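You operate a simulated robot arm through the tools that you are given. There is no shell and no other tool. Be economical: measure what you need, move in short steps, check, and stop when the job is done.

You are at the controls of a simulated two-armed robot. One attempt, no reset.

Task
Hold the green post on the counter end of the long table steady with one hand and flip the marker of the green post the other way with the other.

It is judged by the outcome, as a careful person would: the job done as asked, and still so three seconds after it is handed in. It fails if anything else is knocked over, pushed out of place, dropped, spilled or broken.

Robot
Two 7-joint arms with two-finger grippers on one trunk, on a base that drives. Base frame: it is fixed to the floor where the robot stands at the start and does not move with it; the origin is under the middle of the robot, x ahead of it, y to its left, z up; the surface under the hand at the start is at about z = 0.74. Lengths are in m, angles in rad, forces in N, time in s.
The left shoulder is at the start at [0.078, 0.151, 0.963], the right one opposite. With the tool pointing down near the work surface each hand reaches from about 0.32 to 0.8 m from the robot's upright axis, wherever it stands, measured 20 degrees to its own side. Places, roughly: marker of the green post [0.5, 0, 0.8]. Payload 2.54 kg a hand.
The TCP of each hand is the grasp point between the finger pads, 0.03 m short of the fingertips. In the tool frame z runs along the fingers and y along their closing line. Largest opening 0.116 m; the body of the gripper starts 0.095 m behind the TCP.
Orientation is that of the tool frame in the base frame, as [roll, pitch, yaw] about the fixed x, y, z axes, in that order (R = Rz(yaw) Ry(pitch) Rx(roll)). With the fingers straight down and closing along the base's y, the tool's x points along the base's -x, its y along +y and its z along -z.

Tools
- The arms move only by the tool apply_moves. It takes "left_increments", "right_increments" or both (then of equal length, played together; a hand with none holds still); each is a list of rows, each an object (a shift or turn left out is 0, a gripper value left out holds the last) with "delta_pos": the shift along the base's x, y, z in m, a list of three; "rotation": the turn, a rotation vector about the base's x, y, z in degrees, a list of three; "hand": the closure, from 0 (fully open) to 1 (shut). In form: [{"delta_pos": [dx, dy, dz], "rotation": [ax, ay, az], "hand": hand}, ...]. A call has 1 to 12 rows; each row is the pose to reach, as a shift and turn from the pose commanded when the call began. A row lasts 0.2 s, in which the tool goes at most 0.05 m and 0.15 rad; a call with a longer step from one row to the next is refused whole, and so is a gripper value outside its range. Where a pose cannot be reached the arm comes as near as it can. A force on the tool above 40 N (or 10 N above the force at the start of the call, whichever is more), or a blocked arm, ends the call early, and 0.2 s more pass. The fingers move at their own pace (about 0.072 m/s each) and stop on an object; they squeeze with about 42 N. The grip force told is the motor's: it shows also when the fingers shut on nothing. Time passes only in rows, and 0.2 s behind the last, so rows that repeat a pose let the fingers close. The reply holds the time, the measured pose of the TCP, the force on the tool along the base axes, the opening and the grip force, in the units named above and with some noise, with the torque about the TCP (base axes, N m) and any sound that the robot's microphone picked up, and new pictures: "show" is both (left out), scene, wrist or none (wrist: the cameras of the hands that moved).
- Cameras (640 x 400 px; columns grow to the right, rows downward): "scene" is now at [0.1598, 0.0172, 1.1205]; the picture's right is [0.19, -0.98, 0.00], its down [-0.20, -0.04, -0.98] and it looks along [0.96, 0.19, -0.21] (base axes); focal length 214 px, centre (320, 200). "left" rides on the left gripper at [0.069, 0.015, -0.122] in its tool frame; the picture's right is [-0.22, 0.98, 0.00], its down [-0.83, -0.18, -0.53] and it looks along [-0.52, -0.11, 0.85] (tool axes); focal length 251 px, centre (320, 200). "right" rides on the right gripper at [0.069, -0.015, -0.122] in its tool frame; the picture's right is [0.21, 0.98, 0.00], its down [-0.83, 0.18, -0.53] and it looks along [-0.52, 0.11, 0.85] (tool axes); focal length 251 px, centre (320, 200).
- lift_body(by): slides the trunk up (or, below 0, down) by that many m; the arms and the scene camera ride with it, the base frame stays. It gives what a move gives, with no picture.
- steer(legs): drives the robot by 1 to 6 legs, each [ahead, left, turn to the left] in m, m and rad, along the robot's own axes; the way and the turn of a leg run together, so that a leg with both is an arc; at most 1.5 m and 3.142 rad a leg. The arms and the cameras ride along, it lands a little off, and it stops where it bumps. It gives what a move gives, and a new picture of the scene camera.
- pan_tilt(pan, tilt): turns the head with the scene camera to pan (to the left, within 1.396 rad either way) and tilt (down, from -0.506 to 1.204), counted from straight ahead of the robot. It gives what a move gives, and a new picture of the scene camera.
- pixel_to_xyz(camera, pixels): for up to 12 pixels [column, row] of the newest picture of that camera ("zoom" is the newest enlarged one), the place [x, y, z] in the base frame of the surface seen there, good to about 0.003 m. The clock stands still meanwhile.
- inspect(camera, box): a new picture of the part [left, top, right, bottom] of that camera's present view, enlarged. The clock stands still meanwhile.
- job_done(): hands the job in; it is judged then, once.

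Go step by step. Measure first, check grasps and placings, and put right what went wrong. The budget is 80 turns and 260 pictures, counting those below and the enlarged ones. Unless the task says otherwise, let go and move clear before handing in, and close with one line.

The tools are called after ">>>" as name(argument=value, ...) on one line, values as JSON. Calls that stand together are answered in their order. apply_moves: Moves the arms, as the interface text tells. Its arguments: {"type":"object","properties":{"left_increments":{"type":"array","items":{"type":"object","properties":{"delta_pos":{"type":"array","items":{"type":"number"}},"rotation":{"type":"array","items":{"type":"number"}},"hand":{"type":"number"}}}},"right_increments":{"type":"array","items":{"type":"object","properties":{"delta_pos":{"type":"array","items":{"type":"number"}},"rotation":{"type":"array","items":{"type":"number"}},"hand":{"type":"number"}}}},"show":{"type":"string","enum":["both","scene","wrist","none"]}},"required":[]} The other tools are called the same way: lift_body (by) slides the trunk up or down; steer (legs) drives the base; pan_tilt (pan, tilt) turns the head that bears the scene camera; pixel_to_xyz (camera, pixels) gives the place of the surface under pixels of a picture; inspect (camera, box) takes an enlarged picture of a part of a camera's view; job_done () hands the job in.

At the start:

```text
time: 0.0
left_tool_pos: [0.4066, 0.2577, 1.1748]
left_tcp_rot: [-3.14, 0.0, -3.141]
left_wrist_force: [-0.6, -0.2, 0.1]
left_moment: [0.03, -0.04, 0.04]
left_finger_gap: 0.1159
left_finger_force: 0.1
right_tool_pos: [0.3791, -0.15, 1.1155]
right_tcp_rot: [3.141, -0.001, 3.14]
right_wrist_force: [-0.1, 0.7, 0.5]
right_moment: [-0.05, 0.04, 0.04]
right_finger_gap: 0.116
right_finger_force: 0.1
trunk travel left (down, up): [-0.2, 0.089]
robot x, y, heading: [-0.0007, -0.0032, -0.0]
head pan, tilt: [0.195, 0.209]
```

scene: 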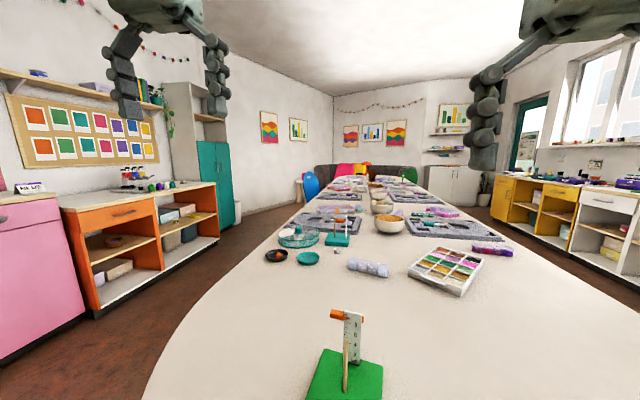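
right: 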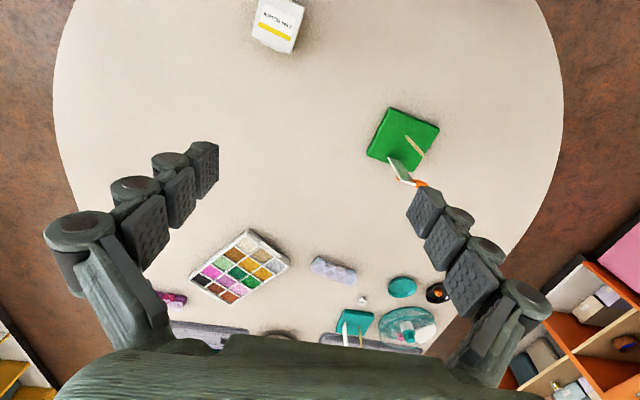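
left: 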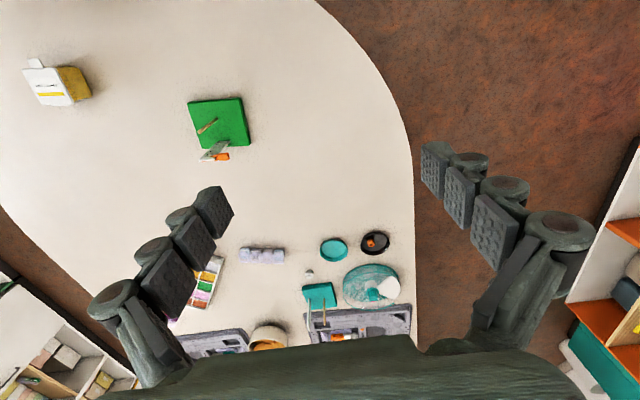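

The scene shows a green base near (345,375) with a post and an orange-tipped marker near (345,318). I'll tilt the head down and look closer.

>>> pan_tilt(pan=0.1, tilt=0.75)

>>> inspect(camera="scene", box=[240, 100, 400, 200])

>>> inspect(camera="right", box=[340, 90, 468, 210])

>>> inspect(camera="left", box=[160, 80, 288, 180])

```text
time: 1.0
left_tool_pos: [0.4063, 0.2579, 1.1747]
left_tcp_rot: [-3.138, 0.001, 3.141]
left_wrist_force: [-0.3, 0.1, 0.1]
left_moment: [0.01, 0.02, 0.01]
left_finger_gap: 0.116
left_finger_force: 0.2
right_tool_pos: [0.3782, -0.15, 1.1143]
right_tcp_rot: [-3.14, 0.0, -3.141]
right_wrist_force: [-0.4, -0.5, -0.2]
right_moment: [-0.01, 0.01, -0.02]
right_finger_gap: 0.1162
right_finger_force: 0.1
trunk travel left (down, up): [-0.2, 0.089]
robot x, y, heading: [-0.0024, 0.001, -0.003]
head pan, tilt: [0.099, 0.75]
```

scene: 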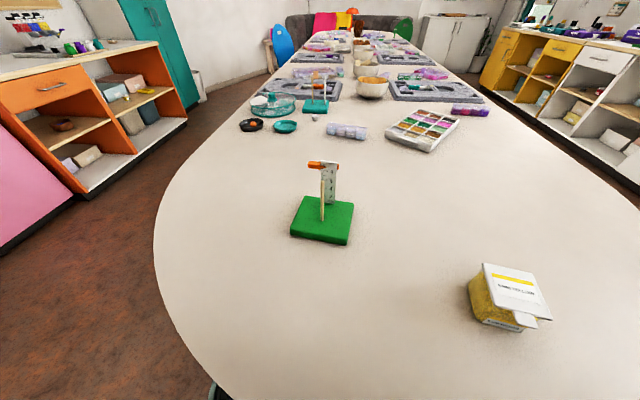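

```text
4.00 times, centred on (320, 150) of scene
```

zoom: 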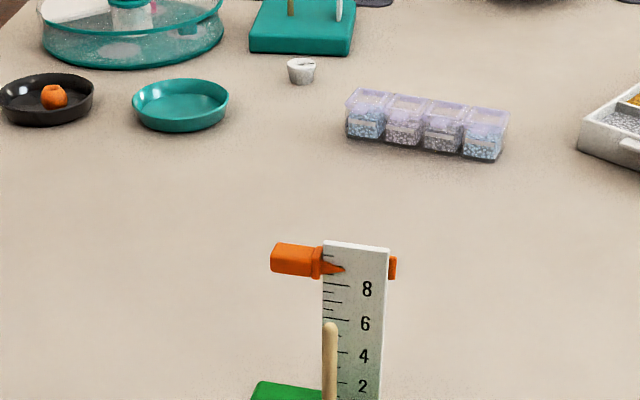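

```text
3.33 times, centred on (404, 150) of right
```

zoom: 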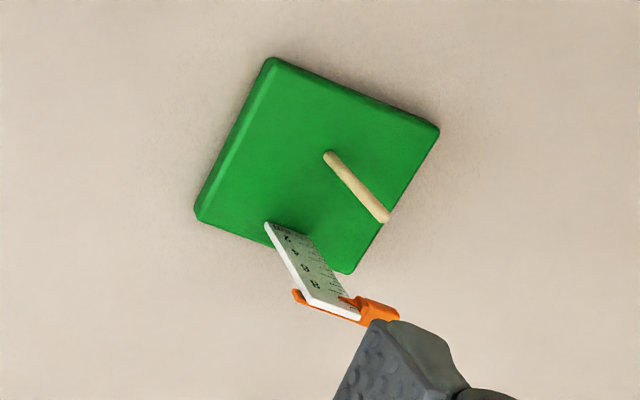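

```text
4.00 times, centred on (224, 130) of left
```

zoom: 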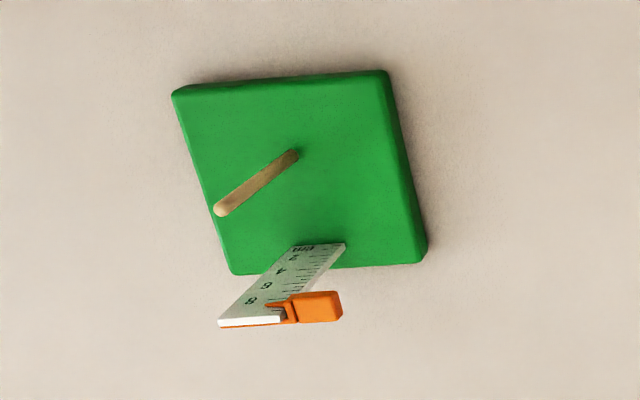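

The marker is an orange clip near (322,164) on the ruler plate, jutting left. I'll enlarge it and measure.

>>> inspect(camera="scene", box=[280, 150, 376, 250])

>>> inspect(camera="scene", box=[300, 152, 348, 182])

>>> pixel_to_xyz(camera="scene", pixels=[[312, 164], [318, 165], [330, 164], [333, 175], [333, 185], [327, 185], [337, 200], [325, 203], [303, 198], [352, 205], [345, 240], [293, 233]])

```text
4.00 times, centred on (328, 200) of scene
```

zoom: 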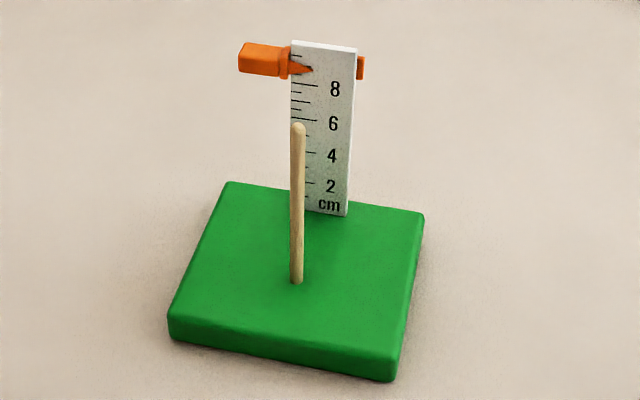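

```text
13.33 times, centred on (324, 167) of scene
```

zoom: 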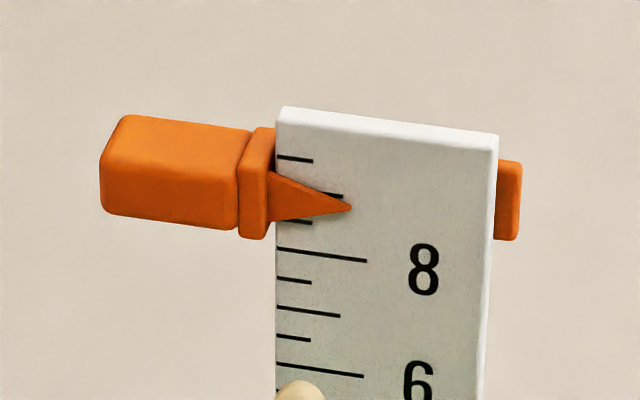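

```text
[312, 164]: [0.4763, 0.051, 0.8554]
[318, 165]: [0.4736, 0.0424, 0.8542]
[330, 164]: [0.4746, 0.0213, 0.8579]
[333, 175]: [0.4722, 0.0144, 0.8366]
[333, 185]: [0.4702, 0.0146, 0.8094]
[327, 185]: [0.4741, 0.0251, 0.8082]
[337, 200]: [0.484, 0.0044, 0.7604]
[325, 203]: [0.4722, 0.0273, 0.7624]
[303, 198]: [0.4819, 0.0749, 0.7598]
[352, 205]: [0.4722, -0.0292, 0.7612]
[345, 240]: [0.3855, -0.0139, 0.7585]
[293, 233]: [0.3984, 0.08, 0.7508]
```

The marker's bar passes behind the ruler with an end showing on the right. I need other viewpoints: the teal sibling post, and the rear and top from the wrist cameras.

>>> inspect(camera="scene", box=[292, 60, 340, 120])

>>> inspect(camera="left", box=[200, 135, 248, 165])

>>> inspect(camera="right", box=[380, 155, 440, 195])

```text
6.67 times, centred on (316, 90) of scene
```

zoom: 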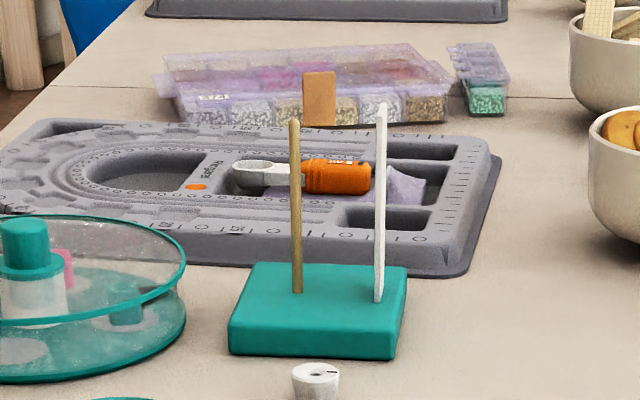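

```text
13.33 times, centred on (224, 150) of left
```

zoom: 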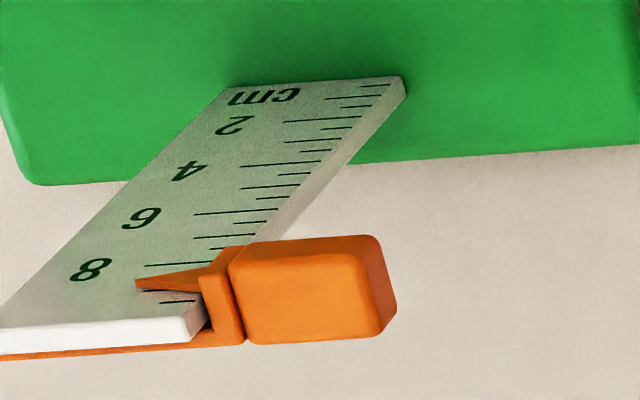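

```text
10.00 times, centred on (410, 175) of right
```

zoom: 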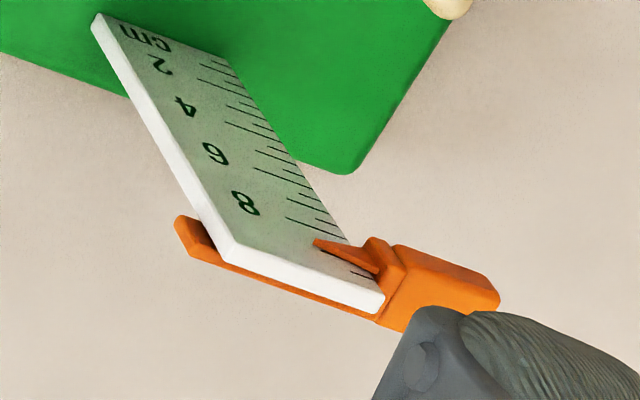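

The marker looks like a clip wrapping the ruler's left edge, with its handle at +y. My plan is to hold the base with the right hand and work the handle with the left, so I'm measuring the post and base more finely.

>>> inspect(camera="scene", box=[280, 150, 376, 250])

>>> pixel_to_xyz(camera="zoom", pixels=[[297, 127], [297, 200], [296, 280], [235, 185], [420, 212], [172, 318], [395, 360], [172, 335], [292, 43], [354, 48], [345, 210], [316, 210]])

>>> pixel_to_xyz(camera="scene", pixels=[[309, 163], [311, 161], [311, 166], [316, 162], [320, 165], [334, 165], [319, 250], [360, 220], [285, 220]])

```text
4.00 times, centred on (328, 200) of scene
```

zoom: 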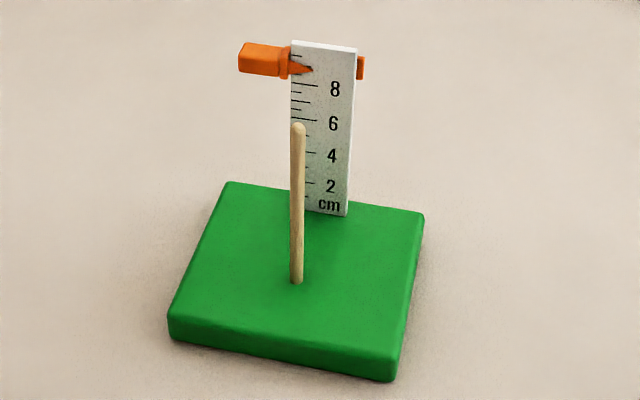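

```text
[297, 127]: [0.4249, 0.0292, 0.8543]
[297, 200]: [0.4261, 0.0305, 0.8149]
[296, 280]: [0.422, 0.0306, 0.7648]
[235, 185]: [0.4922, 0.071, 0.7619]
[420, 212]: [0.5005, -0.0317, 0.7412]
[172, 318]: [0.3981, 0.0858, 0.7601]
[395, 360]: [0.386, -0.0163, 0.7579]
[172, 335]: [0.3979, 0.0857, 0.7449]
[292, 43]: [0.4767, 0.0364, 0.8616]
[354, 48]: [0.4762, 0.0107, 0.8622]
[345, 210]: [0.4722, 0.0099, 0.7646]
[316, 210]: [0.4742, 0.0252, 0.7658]
```

```text
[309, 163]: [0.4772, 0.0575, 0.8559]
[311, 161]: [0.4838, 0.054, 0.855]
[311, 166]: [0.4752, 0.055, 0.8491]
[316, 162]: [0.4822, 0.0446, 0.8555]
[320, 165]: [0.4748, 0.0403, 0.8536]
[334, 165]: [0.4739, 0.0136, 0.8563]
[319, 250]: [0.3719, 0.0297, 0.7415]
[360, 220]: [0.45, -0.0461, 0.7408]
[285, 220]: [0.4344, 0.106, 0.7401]
```

Base corners are FL (0.398,0.086), FR (0.386,-0.016) and BL (0.492,0.071), so it is about 0.10 wide and yawed about -8°. The dowel top is at z 0.857 and the handle is at about (0.478,0.05,0.853). Next I'll bring the right hand, tilted 20°, over the front of the base.

>>> apply_moves(right_increments=[{"delta_pos": [0.004, 0.03, -0.036], "rotation": [-0.22, -3.3, -1.27], "hand": 0}, {"delta_pos": [0.0086, 0.061, -0.071], "rotation": [-0.45, -6.65, -2.53]}, {"delta_pos": [0.0129, 0.0917, -0.107], "rotation": [-0.67, -10, -3.8]}, {"delta_pos": [0.0172, 0.1223, -0.1427], "rotation": [-0.89, -13.3, -5.07]}, {"delta_pos": [0.0215, 0.153, -0.178], "rotation": [-1.1, -16.6, -6.3]}, {"delta_pos": [0.0258, 0.1835, -0.214], "rotation": [-1.34, -19.95, -7.6]}, {"delta_pos": [0.0258, 0.1835, -0.214], "rotation": [-1.34, -19.95, -7.6]}])

```text
time: 2.6
left_tool_pos: [0.4059, 0.2576, 1.1745]
left_tcp_rot: [-3.14, 0.003, -3.141]
left_wrist_force: [-0.2, 0.4, -0.3]
left_moment: [0.01, -0.01, -0.01]
left_finger_gap: 0.1161
left_finger_force: 0.1
right_tool_pos: [0.4047, 0.0338, 0.9001]
right_tcp_rot: [3.14, 0.349, 3.008]
right_wrist_force: [0.0, 0.2, 0.7]
right_moment: [-0.04, 0.03, 0.02]
right_finger_gap: 0.1163
right_finger_force: 0.1
trunk travel left (down, up): [-0.2, 0.089]
robot x, y, heading: [-0.0053, 0.0018, 0.001]
head pan, tilt: [0.099, 0.75]
```

scene: 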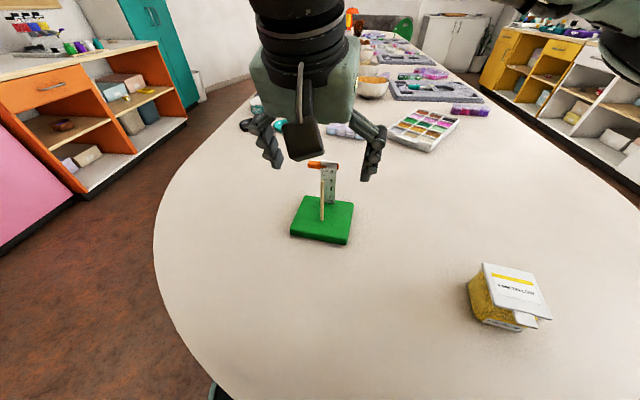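
right: 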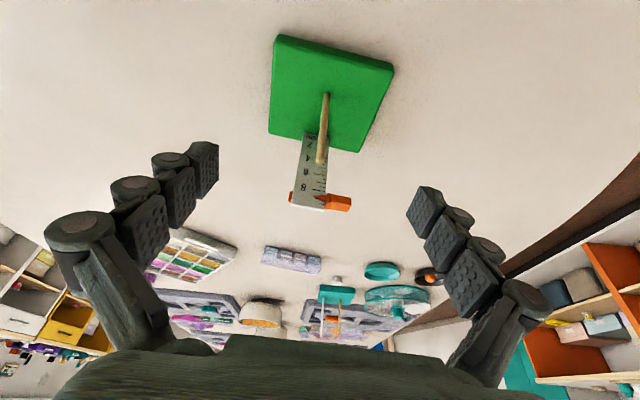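

The hand is centred over the post, with the dowel at (325,130) between the fingers. I'll lower until the tips are just above the slab.

>>> apply_moves(right_increments=[{"delta_pos": [0, 0, -0.045]}, {"delta_pos": [0, 0, -0.09]}, {"delta_pos": [0, 0, -0.1]}])

>>> inspect(camera="scene", box=[240, 120, 400, 260])

```text
time: 3.4
left_tool_pos: [0.4065, 0.2577, 1.1746]
left_tcp_rot: [-3.14, 0.002, -3.141]
left_wrist_force: [0.6, -0.3, 0.6]
left_moment: [0.0, -0.01, 0.02]
left_finger_gap: 0.1155
left_finger_force: 0.1
right_tool_pos: [0.4049, 0.033, 0.8005]
right_tcp_rot: [-3.141, 0.349, 3.009]
right_wrist_force: [0.5, 0.2, 0.1]
right_moment: [0.02, 0.01, 0.0]
right_finger_gap: 0.1158
right_finger_force: 0.1
trunk travel left (down, up): [-0.2, 0.089]
robot x, y, heading: [0.0016, 0.0022, -0.002]
head pan, tilt: [0.099, 0.75]
```

scene: 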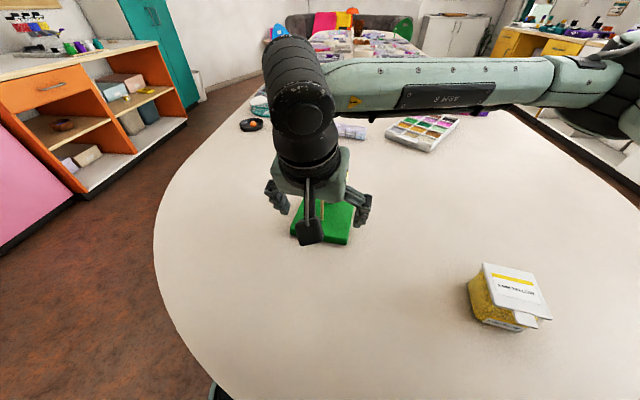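
right: 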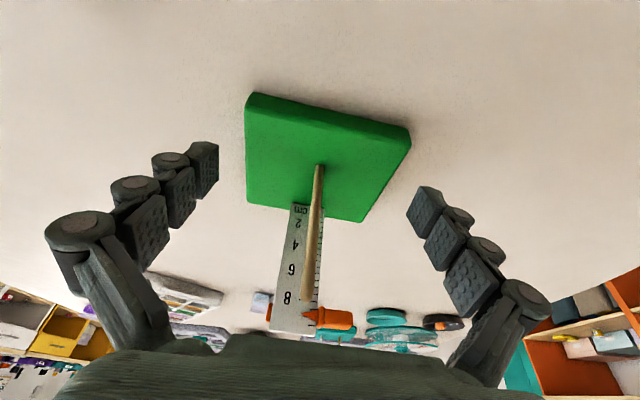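

```text
2.86 times, centred on (320, 190) of scene
```

zoom: 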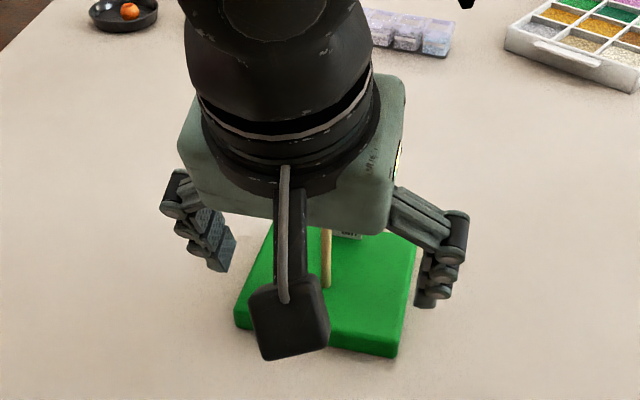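

The slab's front edge, from (250,95) to (410,130), is tilted 12°, which matches the camera's own skew, so the grip is aligned. Now I'll lower and close gently.

>>> apply_moves(right_increments=[{"delta_pos": [0, 0, -0.013]}, {"delta_pos": [0, 0, -0.025]}, {"delta_pos": [0, 0, -0.025]}])

>>> inspect(camera="scene", box=[240, 120, 400, 260])

```text
time: 4.2
left_tool_pos: [0.4066, 0.258, 1.1726]
left_tcp_rot: [-3.14, 0.002, -3.139]
left_wrist_force: [-0.3, -0.4, 0.1]
left_moment: [0.01, -0.02, 0.01]
left_finger_gap: 0.1157
left_finger_force: 0.0
right_tool_pos: [0.4046, 0.0341, 0.7751]
right_tcp_rot: [3.14, 0.347, 3.007]
right_wrist_force: [0.7, 0.0, 0.5]
right_moment: [0.0, 0.01, 0.03]
right_finger_gap: 0.116
right_finger_force: 0.1
trunk travel left (down, up): [-0.2, 0.089]
robot x, y, heading: [-0.0005, -0.0019, 0.001]
head pan, tilt: [0.099, 0.75]
```

scene: 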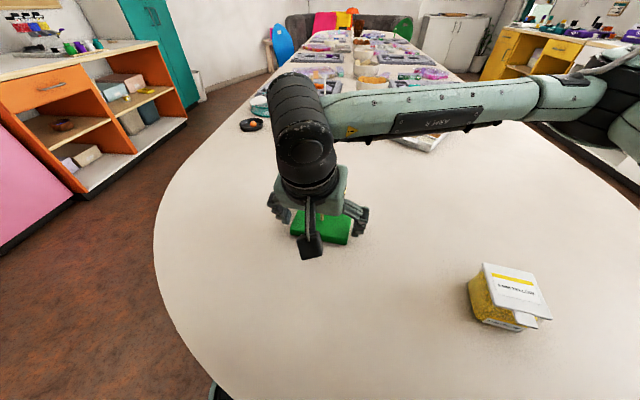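
right: 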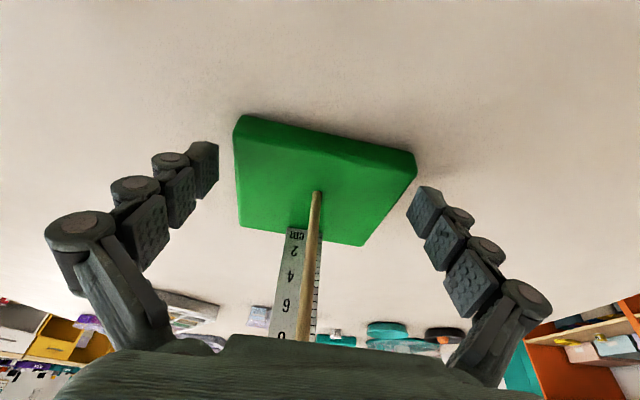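

```text
2.86 times, centred on (320, 190) of scene
```

zoom: 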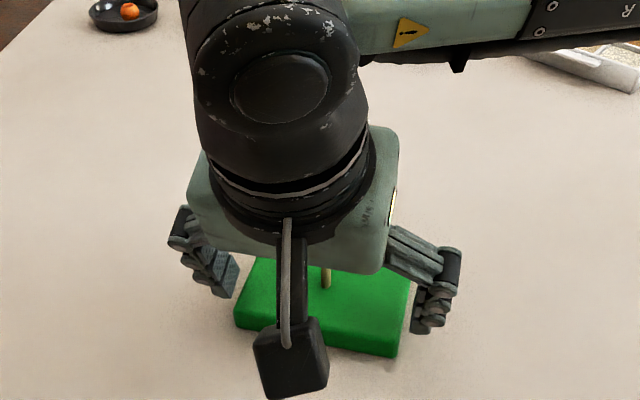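

The fingers flank the slab and clear it on both sides. Closing the right hand.

>>> apply_moves(right_increments=[{"hand": 0.15}, {"hand": 0.3}, {"hand": 0.3}])

```text
time: 5.0
left_tool_pos: [0.4067, 0.2586, 1.1744]
left_tcp_rot: [-3.141, 0.003, 3.141]
left_wrist_force: [-0.3, 0.7, -1.0]
left_moment: [0.01, -0.02, -0.01]
left_finger_gap: 0.1159
left_finger_force: 0.0
right_tool_pos: [0.4043, 0.0343, 0.7757]
right_tcp_rot: [3.14, 0.35, 3.007]
right_wrist_force: [-1.7, 3.0, 2.5]
right_moment: [0.47, 0.1, 0.05]
right_finger_gap: 0.108
right_finger_force: 42.1
trunk travel left (down, up): [-0.2, 0.089]
robot x, y, heading: [-0.0009, -0.0001, -0.001]
head pan, tilt: [0.099, 0.75]
```

scene: 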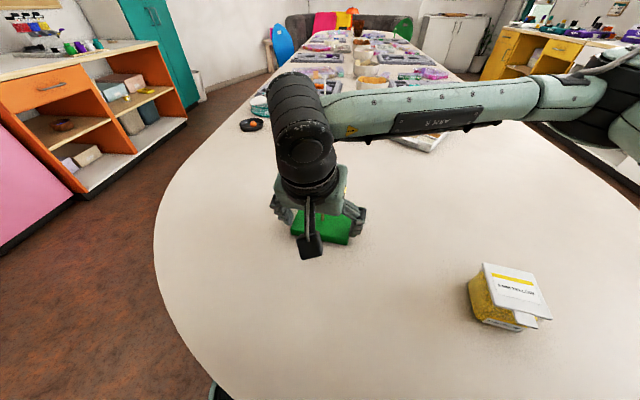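
right: 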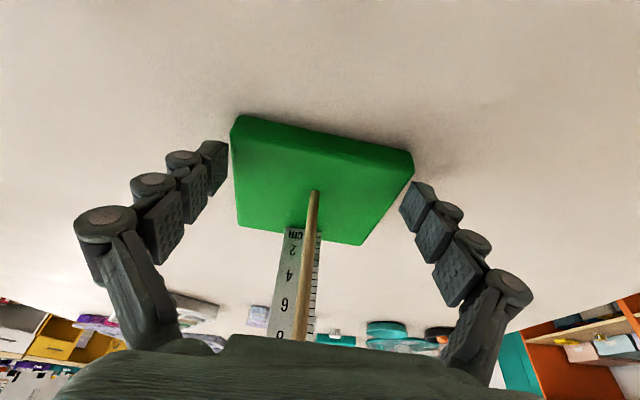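

The slab is gripped, with a gap of 0.108 and a force of 42 N. Next I'll bring the left hand to the marker's left side, tilted 45° toward -y with its fingers closing along x, and stop short to look.

>>> apply_moves(left_increments=[{"delta_pos": [0.006, -0.0065, -0.0187], "rotation": [-2.93, -2.93, -7.07], "hand": 0}, {"delta_pos": [0.0119, -0.013, -0.0373], "rotation": [-5.87, -5.87, -14.15]}, {"delta_pos": [0.0179, -0.0195, -0.056], "rotation": [-8.8, -8.8, -21.2]}, {"delta_pos": [0.0238, -0.026, -0.0747], "rotation": [-11.73, -11.73, -28.3]}, {"delta_pos": [0.0298, -0.0325, -0.0933], "rotation": [-14.67, -14.67, -35.4]}, {"delta_pos": [0.0357, -0.039, -0.112], "rotation": [-17.6, -17.6, -42.45]}, {"delta_pos": [0.0417, -0.0455, -0.1307], "rotation": [-20.5, -20.5, -49.5]}, {"delta_pos": [0.0476, -0.052, -0.1493], "rotation": [-23.5, -23.5, -56.6]}, {"delta_pos": [0.0536, -0.0585, -0.168], "rotation": [-26.4, -26.4, -63.7]}, {"delta_pos": [0.0595, -0.065, -0.1867], "rotation": [-29.3, -29.3, -70.7]}, {"delta_pos": [0.0655, -0.0715, -0.2053], "rotation": [-32.3, -32.3, -77.8]}, {"delta_pos": [0.0714, -0.078, -0.224], "rotation": [-35.2, -35.2, -84.9]}])

```text
time: 7.6
left_tool_pos: [0.3509, 0.0974, 1.0078]
left_tcp_rot: [-3.134, 0.787, 1.581]
left_wrist_force: [0.0, 0.4, 0.5]
left_moment: [-0.02, 0.02, 0.0]
left_finger_gap: 0.1157
left_finger_force: 0.0
left hand out of reach, approached as far as the arm can: row 9, 10, 11, 12
right_tool_pos: [0.4052, 0.0335, 0.7761]
right_tcp_rot: [-3.141, 0.349, 3.007]
right_wrist_force: [1.6, -1.1, 4.0]
right_moment: [0.5, 0.11, 0.0]
right_finger_gap: 0.1084
right_finger_force: 42.3
trunk travel left (down, up): [-0.2, 0.089]
robot x, y, heading: [0.0005, -0.0004, -0.0]
head pan, tilt: [0.099, 0.75]
```

scene: 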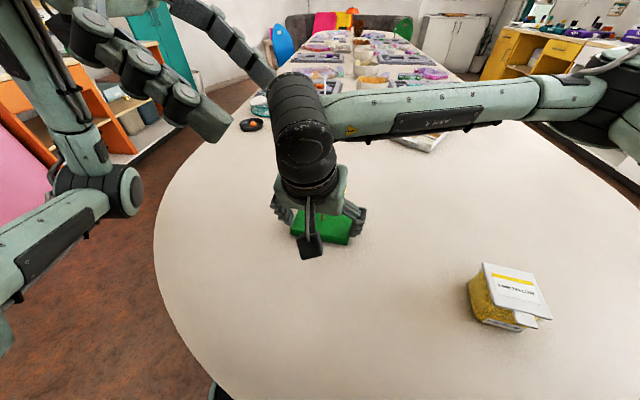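
left: 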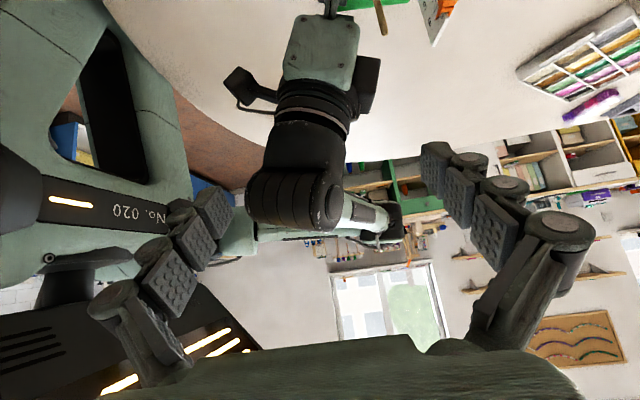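

Rows 9–12 were out of reach and the left hand ended at (0.351,0.097,1.008), near the right arm. I'll back it off to the left while turning it back.

>>> apply_moves(left_increments=[{"delta_pos": [0.0, 0.03, 0.02], "rotation": [2.9, 2.9, 7.0]}, {"delta_pos": [0.0, 0.06, 0.04], "rotation": [5.8, 5.8, 14.0]}])

```text
time: 8.2
left_tool_pos: [0.3487, 0.1569, 1.0477]
left_tcp_rot: [-3.028, 0.67, 1.892]
left_wrist_force: [0.3, 0.8, -0.6]
left_moment: [0.02, 0.0, -0.01]
left_finger_gap: 0.1161
left_finger_force: 0.1
right_tool_pos: [0.4046, 0.0339, 0.7761]
right_tcp_rot: [-3.141, 0.349, 3.007]
right_wrist_force: [-0.9, 1.2, 4.9]
right_moment: [-0.01, -0.32, -0.13]
right_finger_gap: 0.1083
right_finger_force: 42.5
trunk travel left (down, up): [-0.2, 0.089]
robot x, y, heading: [0.002, 0.0016, -0.003]
head pan, tilt: [0.099, 0.75]
```

scene: 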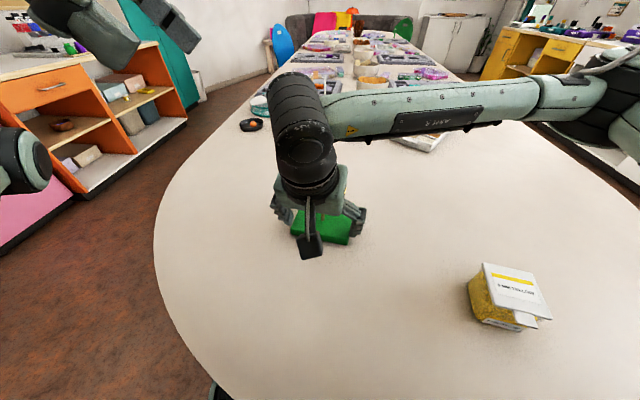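
left: 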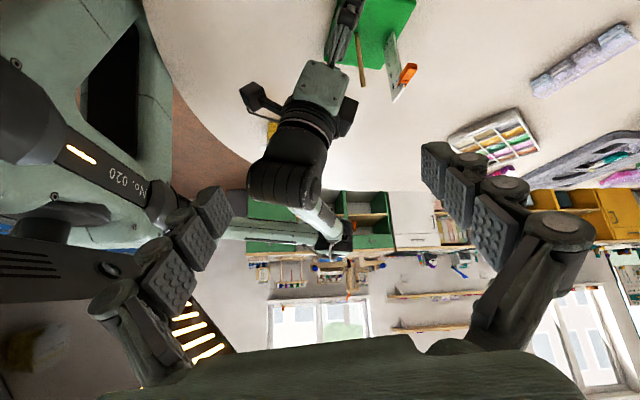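

Shifts are counted from the achieved pose. I'll finish turning the left hand back to vertical over free space.

>>> apply_moves(left_increments=[{"delta_pos": [0.01, 0.02, 0.01], "rotation": [2.94, 2.94, 7.09]}, {"delta_pos": [0.016, 0.035, 0.015], "rotation": [5.88, 5.88, 14.2]}, {"delta_pos": [0.024, 0.05, 0.02], "rotation": [8.8, 8.8, 21.3]}, {"delta_pos": [0.032, 0.065, 0.025], "rotation": [11.8, 11.8, 28.4]}, {"delta_pos": [0.04, 0.08, 0.03], "rotation": [14.7, 14.7, 35.5]}, {"delta_pos": [0.048, 0.09, 0.035], "rotation": [17.6, 17.6, 42.5]}, {"delta_pos": [0.056, 0.1, 0.04], "rotation": [20.6, 20.6, 49.6]}, {"delta_pos": [0.064, 0.1, 0.045], "rotation": [23.5, 23.5, 56.7]}, {"delta_pos": [0.072, 0.1, 0.05], "rotation": [26.5, 26.5, 63.8]}, {"delta_pos": [0.08, 0.1, 0.05], "rotation": [29.4, 29.4, 70.9]}], show="none")

```text
time: 10.4
left_tool_pos: [0.4296, 0.2563, 1.0971]
left_tcp_rot: [-3.14, 0.004, -3.141]
left_wrist_force: [0.4, 0.9, 0.6]
left_moment: [0.01, -0.01, 0.0]
left_finger_gap: 0.116
left_finger_force: 0.1
right_tool_pos: [0.4035, 0.0323, 0.7761]
right_tcp_rot: [-3.141, 0.35, 3.008]
right_wrist_force: [-1.6, -1.1, 3.8]
right_moment: [0.38, 0.06, 0.1]
right_finger_gap: 0.1083
right_finger_force: 41.8
trunk travel left (down, up): [-0.2, 0.089]
robot x, y, heading: [-0.0035, -0.0013, 0.003]
head pan, tilt: [0.099, 0.75]
```

The left hand is vertical again. I'll try a milder pose, yaw -40° and tilt 30°, nearer the marker.

>>> apply_moves(left_increments=[{"delta_pos": [0.006, -0.012, -0.017], "rotation": [-4.1, -1.5, -5.57]}, {"delta_pos": [0.0115, -0.0246, -0.033], "rotation": [-8.2, -3.0, -11.1]}, {"delta_pos": [0.017, -0.037, -0.05], "rotation": [-12.3, -4.5, -16.7]}, {"delta_pos": [0.023, -0.049, -0.067], "rotation": [-16.4, -6.0, -22.3]}, {"delta_pos": [0.029, -0.061, -0.084], "rotation": [-20.5, -7.5, -27.9]}, {"delta_pos": [0.034, -0.074, -0.1], "rotation": [-24.6, -9.0, -33.4]}, {"delta_pos": [0.04, -0.086, -0.117], "rotation": [-28.7, -10.5, -39.0]}])

```text
time: 12.0
left_tool_pos: [0.4698, 0.1692, 0.9814]
left_tcp_rot: [-2.724, 0.33, 2.514]
left_wrist_force: [-0.4, 0.0, 0.1]
left_moment: [0.02, -0.05, -0.01]
left_finger_gap: 0.1158
left_finger_force: 0.1
right_tool_pos: [0.4049, 0.0335, 0.7767]
right_tcp_rot: [3.141, 0.349, 3.008]
right_wrist_force: [-0.7, -0.7, 1.4]
right_moment: [-0.16, 0.35, 0.0]
right_finger_gap: 0.1083
right_finger_force: 42.0
trunk travel left (down, up): [-0.2, 0.089]
robot x, y, heading: [-0.0012, -0.0004, 0.002]
head pan, tilt: [0.099, 0.75]
```

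scene: 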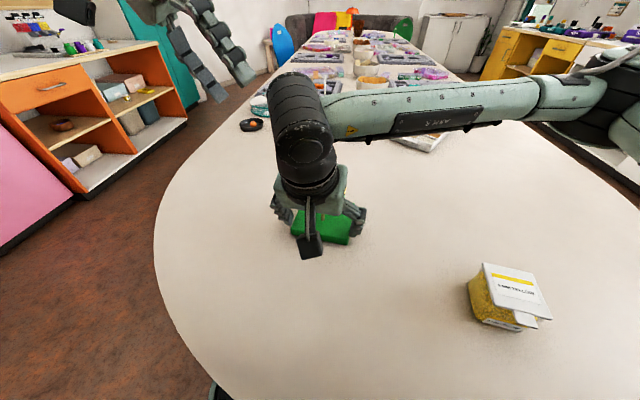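
left: 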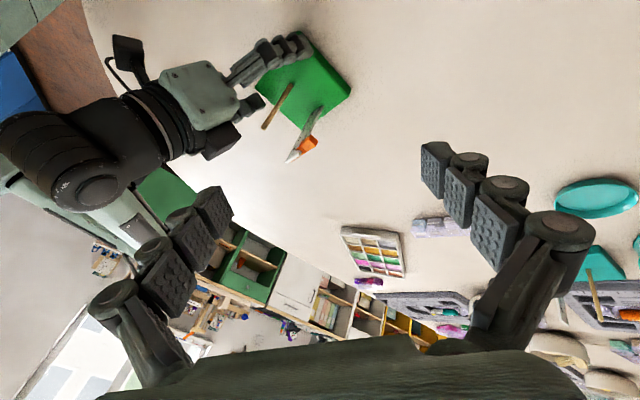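

The pose was reached, and the left camera sees the marker at (308,144). Enlarging it.

>>> inspect(camera="left", box=[272, 105, 336, 170])

>>> pixel_to_xyz(camera="left", pixels=[[308, 143], [312, 138], [304, 150], [301, 140], [293, 156], [290, 159]])

```text
6.15 times, centred on (304, 138) of left
```

zoom: 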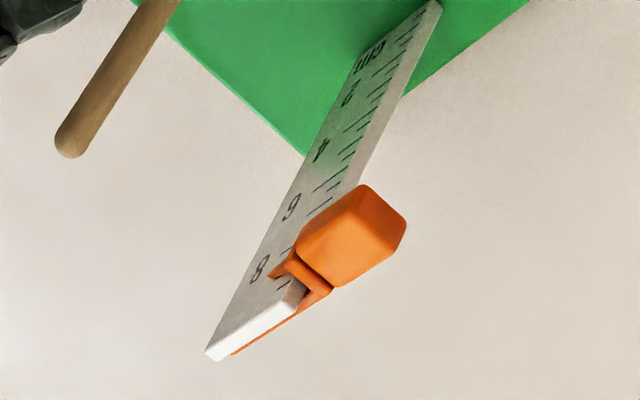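

```text
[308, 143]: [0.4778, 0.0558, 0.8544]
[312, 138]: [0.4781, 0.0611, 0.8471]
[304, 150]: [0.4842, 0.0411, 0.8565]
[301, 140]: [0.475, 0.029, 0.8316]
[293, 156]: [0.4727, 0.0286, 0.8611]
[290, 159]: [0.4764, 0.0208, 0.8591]
```

The marker is clearly a cursor wrapped round the ruler at the top, with its handle at about (0.479,0.051,0.851), so it should slide down the ruler. I'll turn the left hand vertical, close it to a fist and place it just above the handle.

>>> apply_moves(left_increments=[{"rotation": [7.5, 0, 0], "hand": 1}, {"rotation": [15, 0, 0]}, {"rotation": [22.5, 0, 0]}, {"rotation": [30, 0, 0]}, {"delta_pos": [0.002, -0.03, -0.01], "rotation": [30, 0, 0]}, {"delta_pos": [0.005, -0.06, -0.03], "rotation": [30, 0, 0]}, {"delta_pos": [0.0092, -0.09, -0.05], "rotation": [30, 0, 0]}, {"delta_pos": [0.0092, -0.1152, -0.07], "rotation": [30, 0, 0]}, {"delta_pos": [0.0092, -0.1152, -0.07], "rotation": [30, 0, 0]}])

>>> inspect(camera="left", box=[220, 80, 420, 240])

```text
time: 14.0
left_tool_pos: [0.4795, 0.0548, 0.9104]
left_tcp_rot: [3.141, 0.003, 2.444]
left_wrist_force: [-0.5, -1.1, -0.3]
left_moment: [-0.03, -0.03, 0.0]
left_finger_gap: 0.0003
left_finger_force: 28.5
right_tool_pos: [0.405, 0.0329, 0.7758]
right_tcp_rot: [3.14, 0.349, 3.007]
right_wrist_force: [-1.1, 0.0, 0.8]
right_moment: [0.03, 0.06, 0.04]
right_finger_gap: 0.1082
right_finger_force: 42.2
trunk travel left (down, up): [-0.2, 0.089]
robot x, y, heading: [-0.0011, -0.0016, 0.001]
head pan, tilt: [0.099, 0.75]
```

scene: 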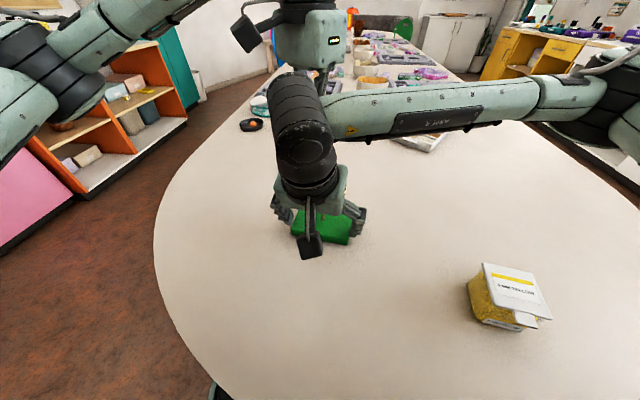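
left: 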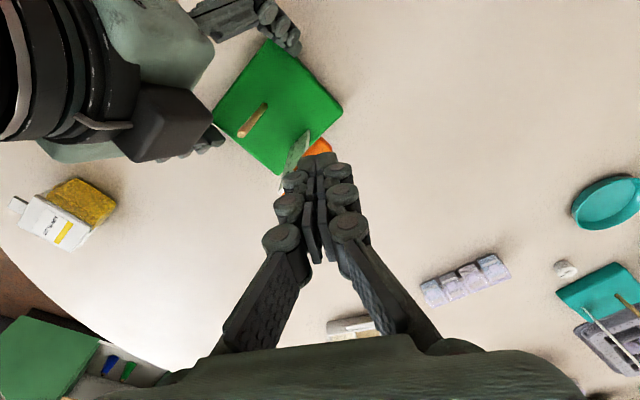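

```text
2.50 times, centred on (320, 160) of left
```

zoom: 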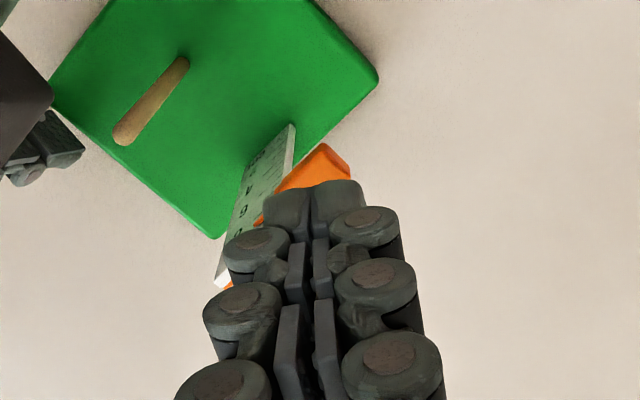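

The fist tip at (316,158) is just above the handle. I'll shift 3 mm outward and press down in small steps, watching the force.

>>> apply_moves(left_increments=[{"delta_pos": [0, 0.003, -0.01]}, {"delta_pos": [0, 0.003, -0.02]}, {"delta_pos": [0, 0.003, -0.026]}, {"delta_pos": [0, 0.003, -0.032]}, {"delta_pos": [0, 0.003, -0.036]}])

>>> inspect(camera="left", box=[220, 80, 420, 240])

```text
time: 15.2
left_tool_pos: [0.4799, 0.0575, 0.8744]
left_tcp_rot: [-3.141, 0.002, 2.445]
left_wrist_force: [0.3, 0.3, -1.3]
left_moment: [-0.03, 0.02, 0.0]
left_finger_gap: 0.0
left_finger_force: 29.1
right_tool_pos: [0.4055, 0.0343, 0.7767]
right_tcp_rot: [3.141, 0.349, 3.008]
right_wrist_force: [-1.3, -1.1, 1.2]
right_moment: [0.01, 0.03, -0.09]
right_finger_gap: 0.1081
right_finger_force: 41.8
trunk travel left (down, up): [-0.2, 0.089]
robot x, y, heading: [-0.0014, -0.0014, -0.001]
head pan, tilt: [0.099, 0.75]
```

scene: 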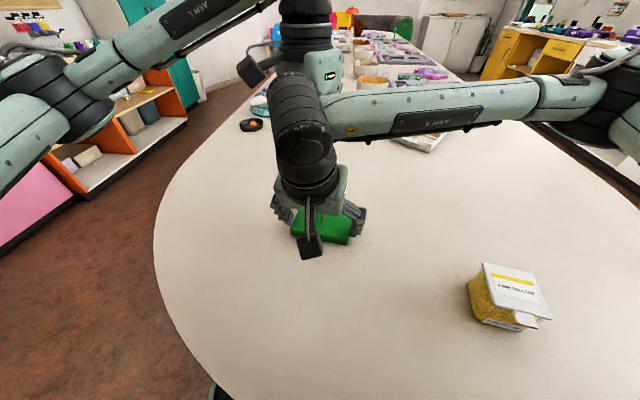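
left: 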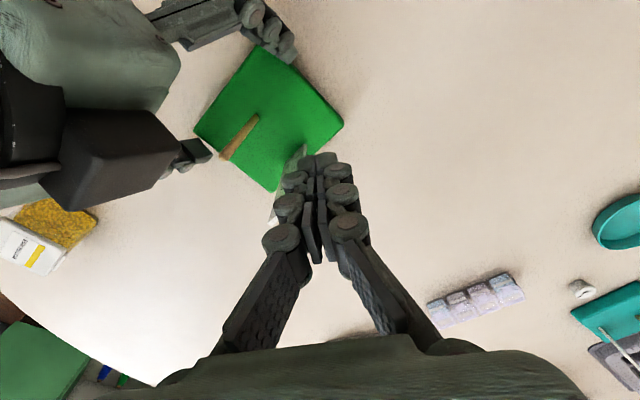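

```text
2.50 times, centred on (320, 160) of left
```

zoom: 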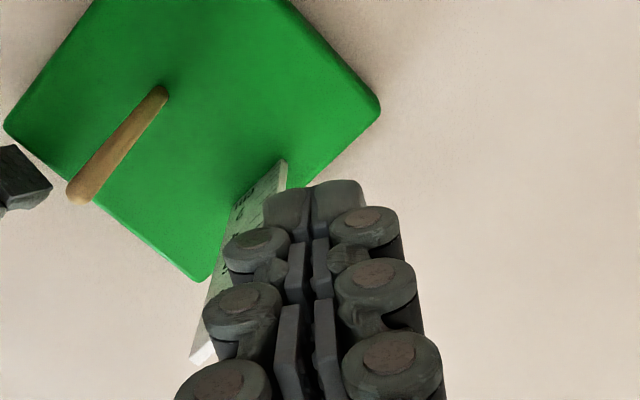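

The tip is at z≈0.844, below the handle's old top, with almost no force, so the marker is yielding. I'll raise and look to learn how it moved.

>>> apply_moves(left_increments=[{"delta_pos": [0, 0.01, 0.03]}, {"delta_pos": [0, 0.045, 0.06]}, {"delta_pos": [0, 0.08, 0.08]}], show="wrist")

>>> inspect(camera="left", box=[220, 40, 380, 200])

```text
time: 16.0
left_tool_pos: [0.4811, 0.1379, 0.9545]
left_tcp_rot: [-3.141, 0.002, 2.444]
left_wrist_force: [0.9, 0.2, 0.0]
left_moment: [0.04, 0.03, -0.03]
left_finger_gap: 0.0002
left_finger_force: 29.5
right_tool_pos: [0.4044, 0.0329, 0.7765]
right_tcp_rot: [3.142, 0.349, 3.006]
right_wrist_force: [-1.6, 1.1, 2.5]
right_moment: [-0.4, -0.25, -0.06]
right_finger_gap: 0.1081
right_finger_force: 42.4
trunk travel left (down, up): [-0.2, 0.089]
robot x, y, heading: [-0.001, -0.0047, -0.003]
head pan, tilt: [0.099, 0.75]
```

left: 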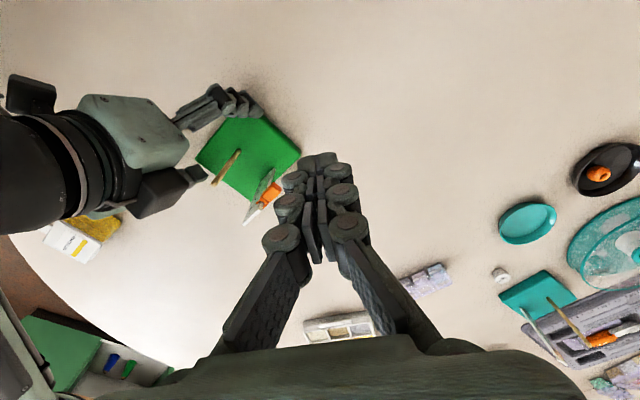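

```text
2.50 times, centred on (300, 120) of left
```

zoom: 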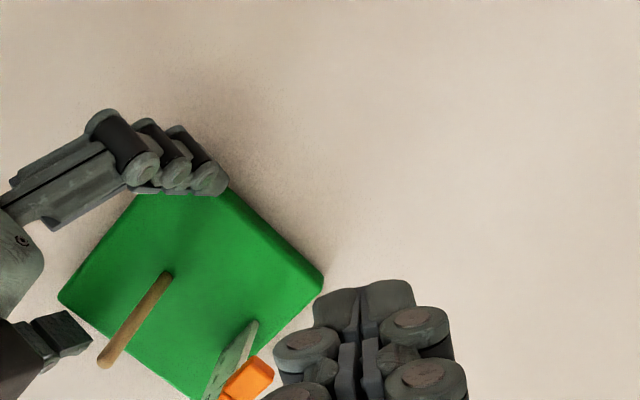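

>>> inspect(camera="left", box=[230, 155, 300, 235])

>>> pixel_to_xyz(camera="left", pixels=[[270, 191], [266, 194], [274, 186], [262, 203], [249, 215]])

```text
5.00 times, centred on (265, 195) of left
```

zoom: 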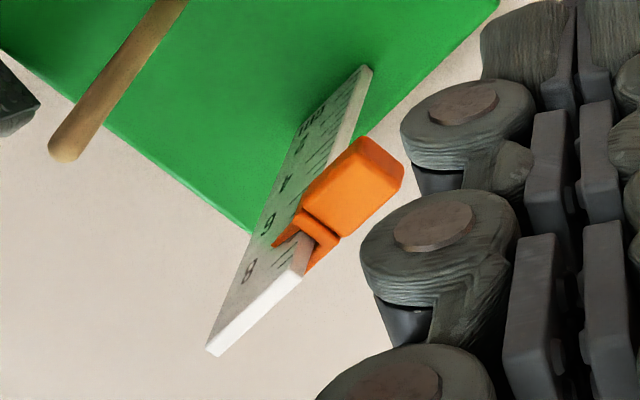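

```text
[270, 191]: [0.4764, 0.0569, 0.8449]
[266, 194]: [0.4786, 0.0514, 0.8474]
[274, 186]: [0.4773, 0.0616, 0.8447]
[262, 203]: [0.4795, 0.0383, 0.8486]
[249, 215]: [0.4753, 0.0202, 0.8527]
```

The marker slid down, with its top now at z≈0.846, and it stayed put, so it is a slider. I'll push it down to its lower stop, stopping on force.

>>> apply_moves(left_increments=[{"delta_pos": [0, -0.04, -0.02]}, {"delta_pos": [-0.001, -0.08, -0.045]}, {"delta_pos": [-0.001, -0.08, -0.07]}, {"delta_pos": [-0.001, -0.08, -0.08]}, {"delta_pos": [-0.001, -0.08, -0.09]}, {"delta_pos": [-0.001, -0.08, -0.1]}, {"delta_pos": [-0.001, -0.08, -0.11]}, {"delta_pos": [-0.001, -0.08, -0.12]}, {"delta_pos": [-0.001, -0.08, -0.13]}, {"delta_pos": [-0.001, -0.08, -0.138]}])

>>> inspect(camera="left", box=[220, 80, 420, 240])

```text
time: 18.2
left_tool_pos: [0.4797, 0.0576, 0.817]
left_tcp_rot: [-3.141, 0.002, 2.442]
left_wrist_force: [-0.9, -0.3, 0.7]
left_moment: [0.01, -0.02, -0.01]
left_finger_gap: 0.0059
left_finger_force: 28.6
right_tool_pos: [0.4045, 0.0324, 0.7757]
right_tcp_rot: [3.14, 0.349, 3.007]
right_wrist_force: [0.7, -1.1, 1.0]
right_moment: [0.03, 0.03, -0.05]
right_finger_gap: 0.108
right_finger_force: 41.7
trunk travel left (down, up): [-0.2, 0.089]
robot x, y, heading: [-0.0009, -0.0001, 0.001]
head pan, tilt: [0.099, 0.75]
```

scene: 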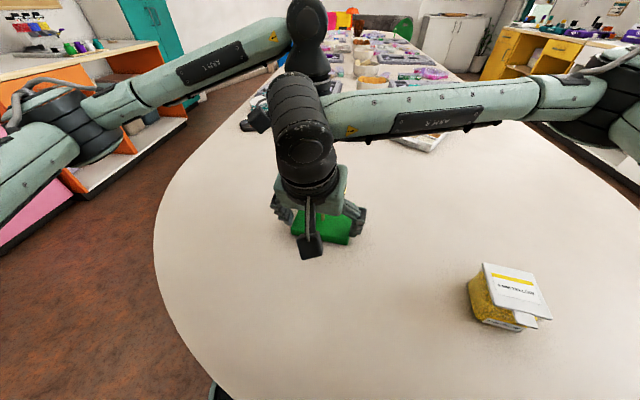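
left: 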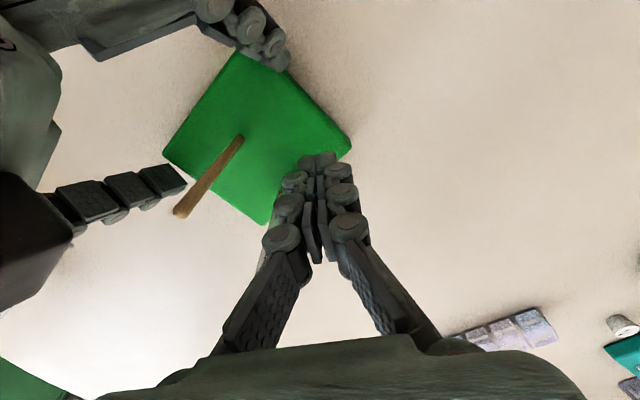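

```text
2.50 times, centred on (320, 160) of left
```

zoom: 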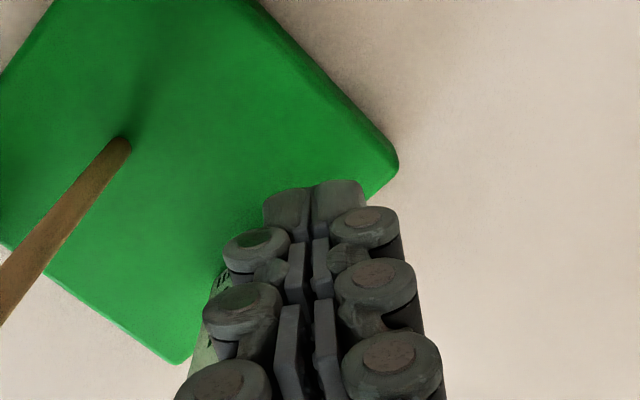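

The left finger gap reads 0.006, so the handle edge may be wedged between the fingertips. I'll open slightly, lift and look.

>>> apply_moves(left_increments=[{"hand": 0.9}, {"delta_pos": [0, 0.002, 0.0], "hand": 0.9}, {"delta_pos": [0, 0.004, 0.04]}, {"delta_pos": [0, 0.04, 0.075]}, {"delta_pos": [0, 0.08, 0.1]}, {"delta_pos": [0, 0.08, 0.13]}], show="wrist")

>>> inspect(camera="left", box=[210, 140, 300, 235])

```text
refused: row 4 steps farther than a row can; nothing moved
```

```text
4.21 times, centred on (255, 188) of left
```

zoom: 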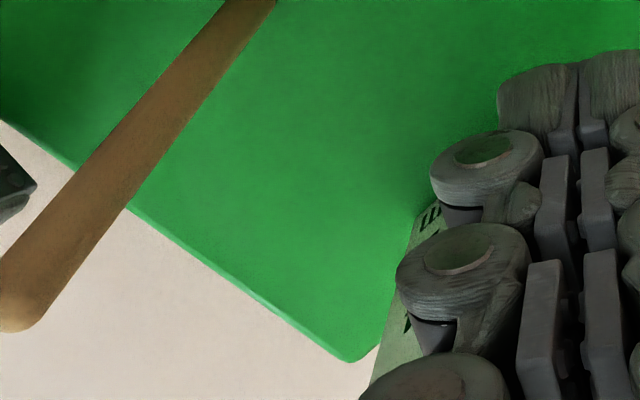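

That call was refused for too long a step. Repeating it with smaller steps.

>>> apply_moves(left_increments=[{"hand": 0.9}, {"delta_pos": [0, 0.002, 0.0], "hand": 0.9}, {"delta_pos": [0, 0.004, 0.04]}, {"delta_pos": [0, 0.03, 0.075]}, {"delta_pos": [0, 0.06, 0.1]}, {"delta_pos": [0, 0.08, 0.13]}], show="wrist")

>>> inspect(camera="left", box=[210, 140, 300, 235])

```text
time: 19.6
left_tool_pos: [0.4784, 0.1384, 0.9465]
left_tcp_rot: [-3.14, 0.002, 2.443]
left_wrist_force: [-0.2, 0.4, 0.3]
left_moment: [0.03, 0.03, -0.01]
left_finger_gap: 0.0116
left_finger_force: 0.0
right_tool_pos: [0.4045, 0.033, 0.7759]
right_tcp_rot: [3.142, 0.35, 3.006]
right_wrist_force: [-2.1, 0.7, 2.9]
right_moment: [-0.32, -0.29, -0.15]
right_finger_gap: 0.1083
right_finger_force: 41.4
trunk travel left (down, up): [-0.2, 0.089]
robot x, y, heading: [-0.001, -0.0035, -0.002]
head pan, tilt: [0.099, 0.75]
```

left: 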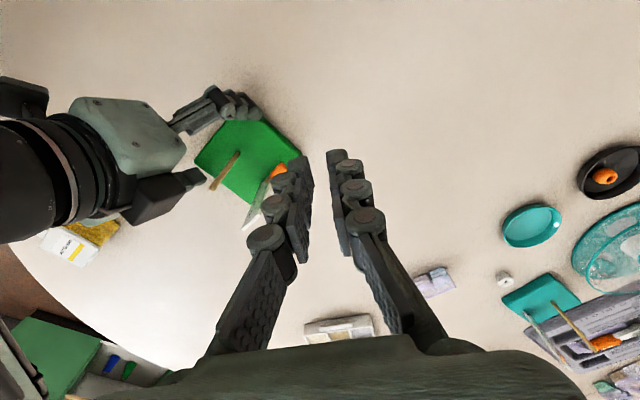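

```text
4.21 times, centred on (255, 188) of left
```

zoom: 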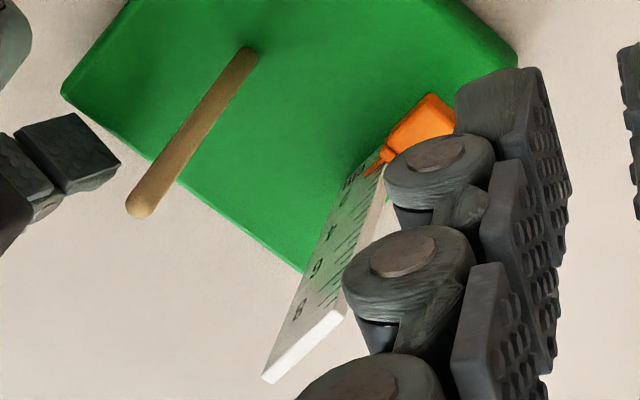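

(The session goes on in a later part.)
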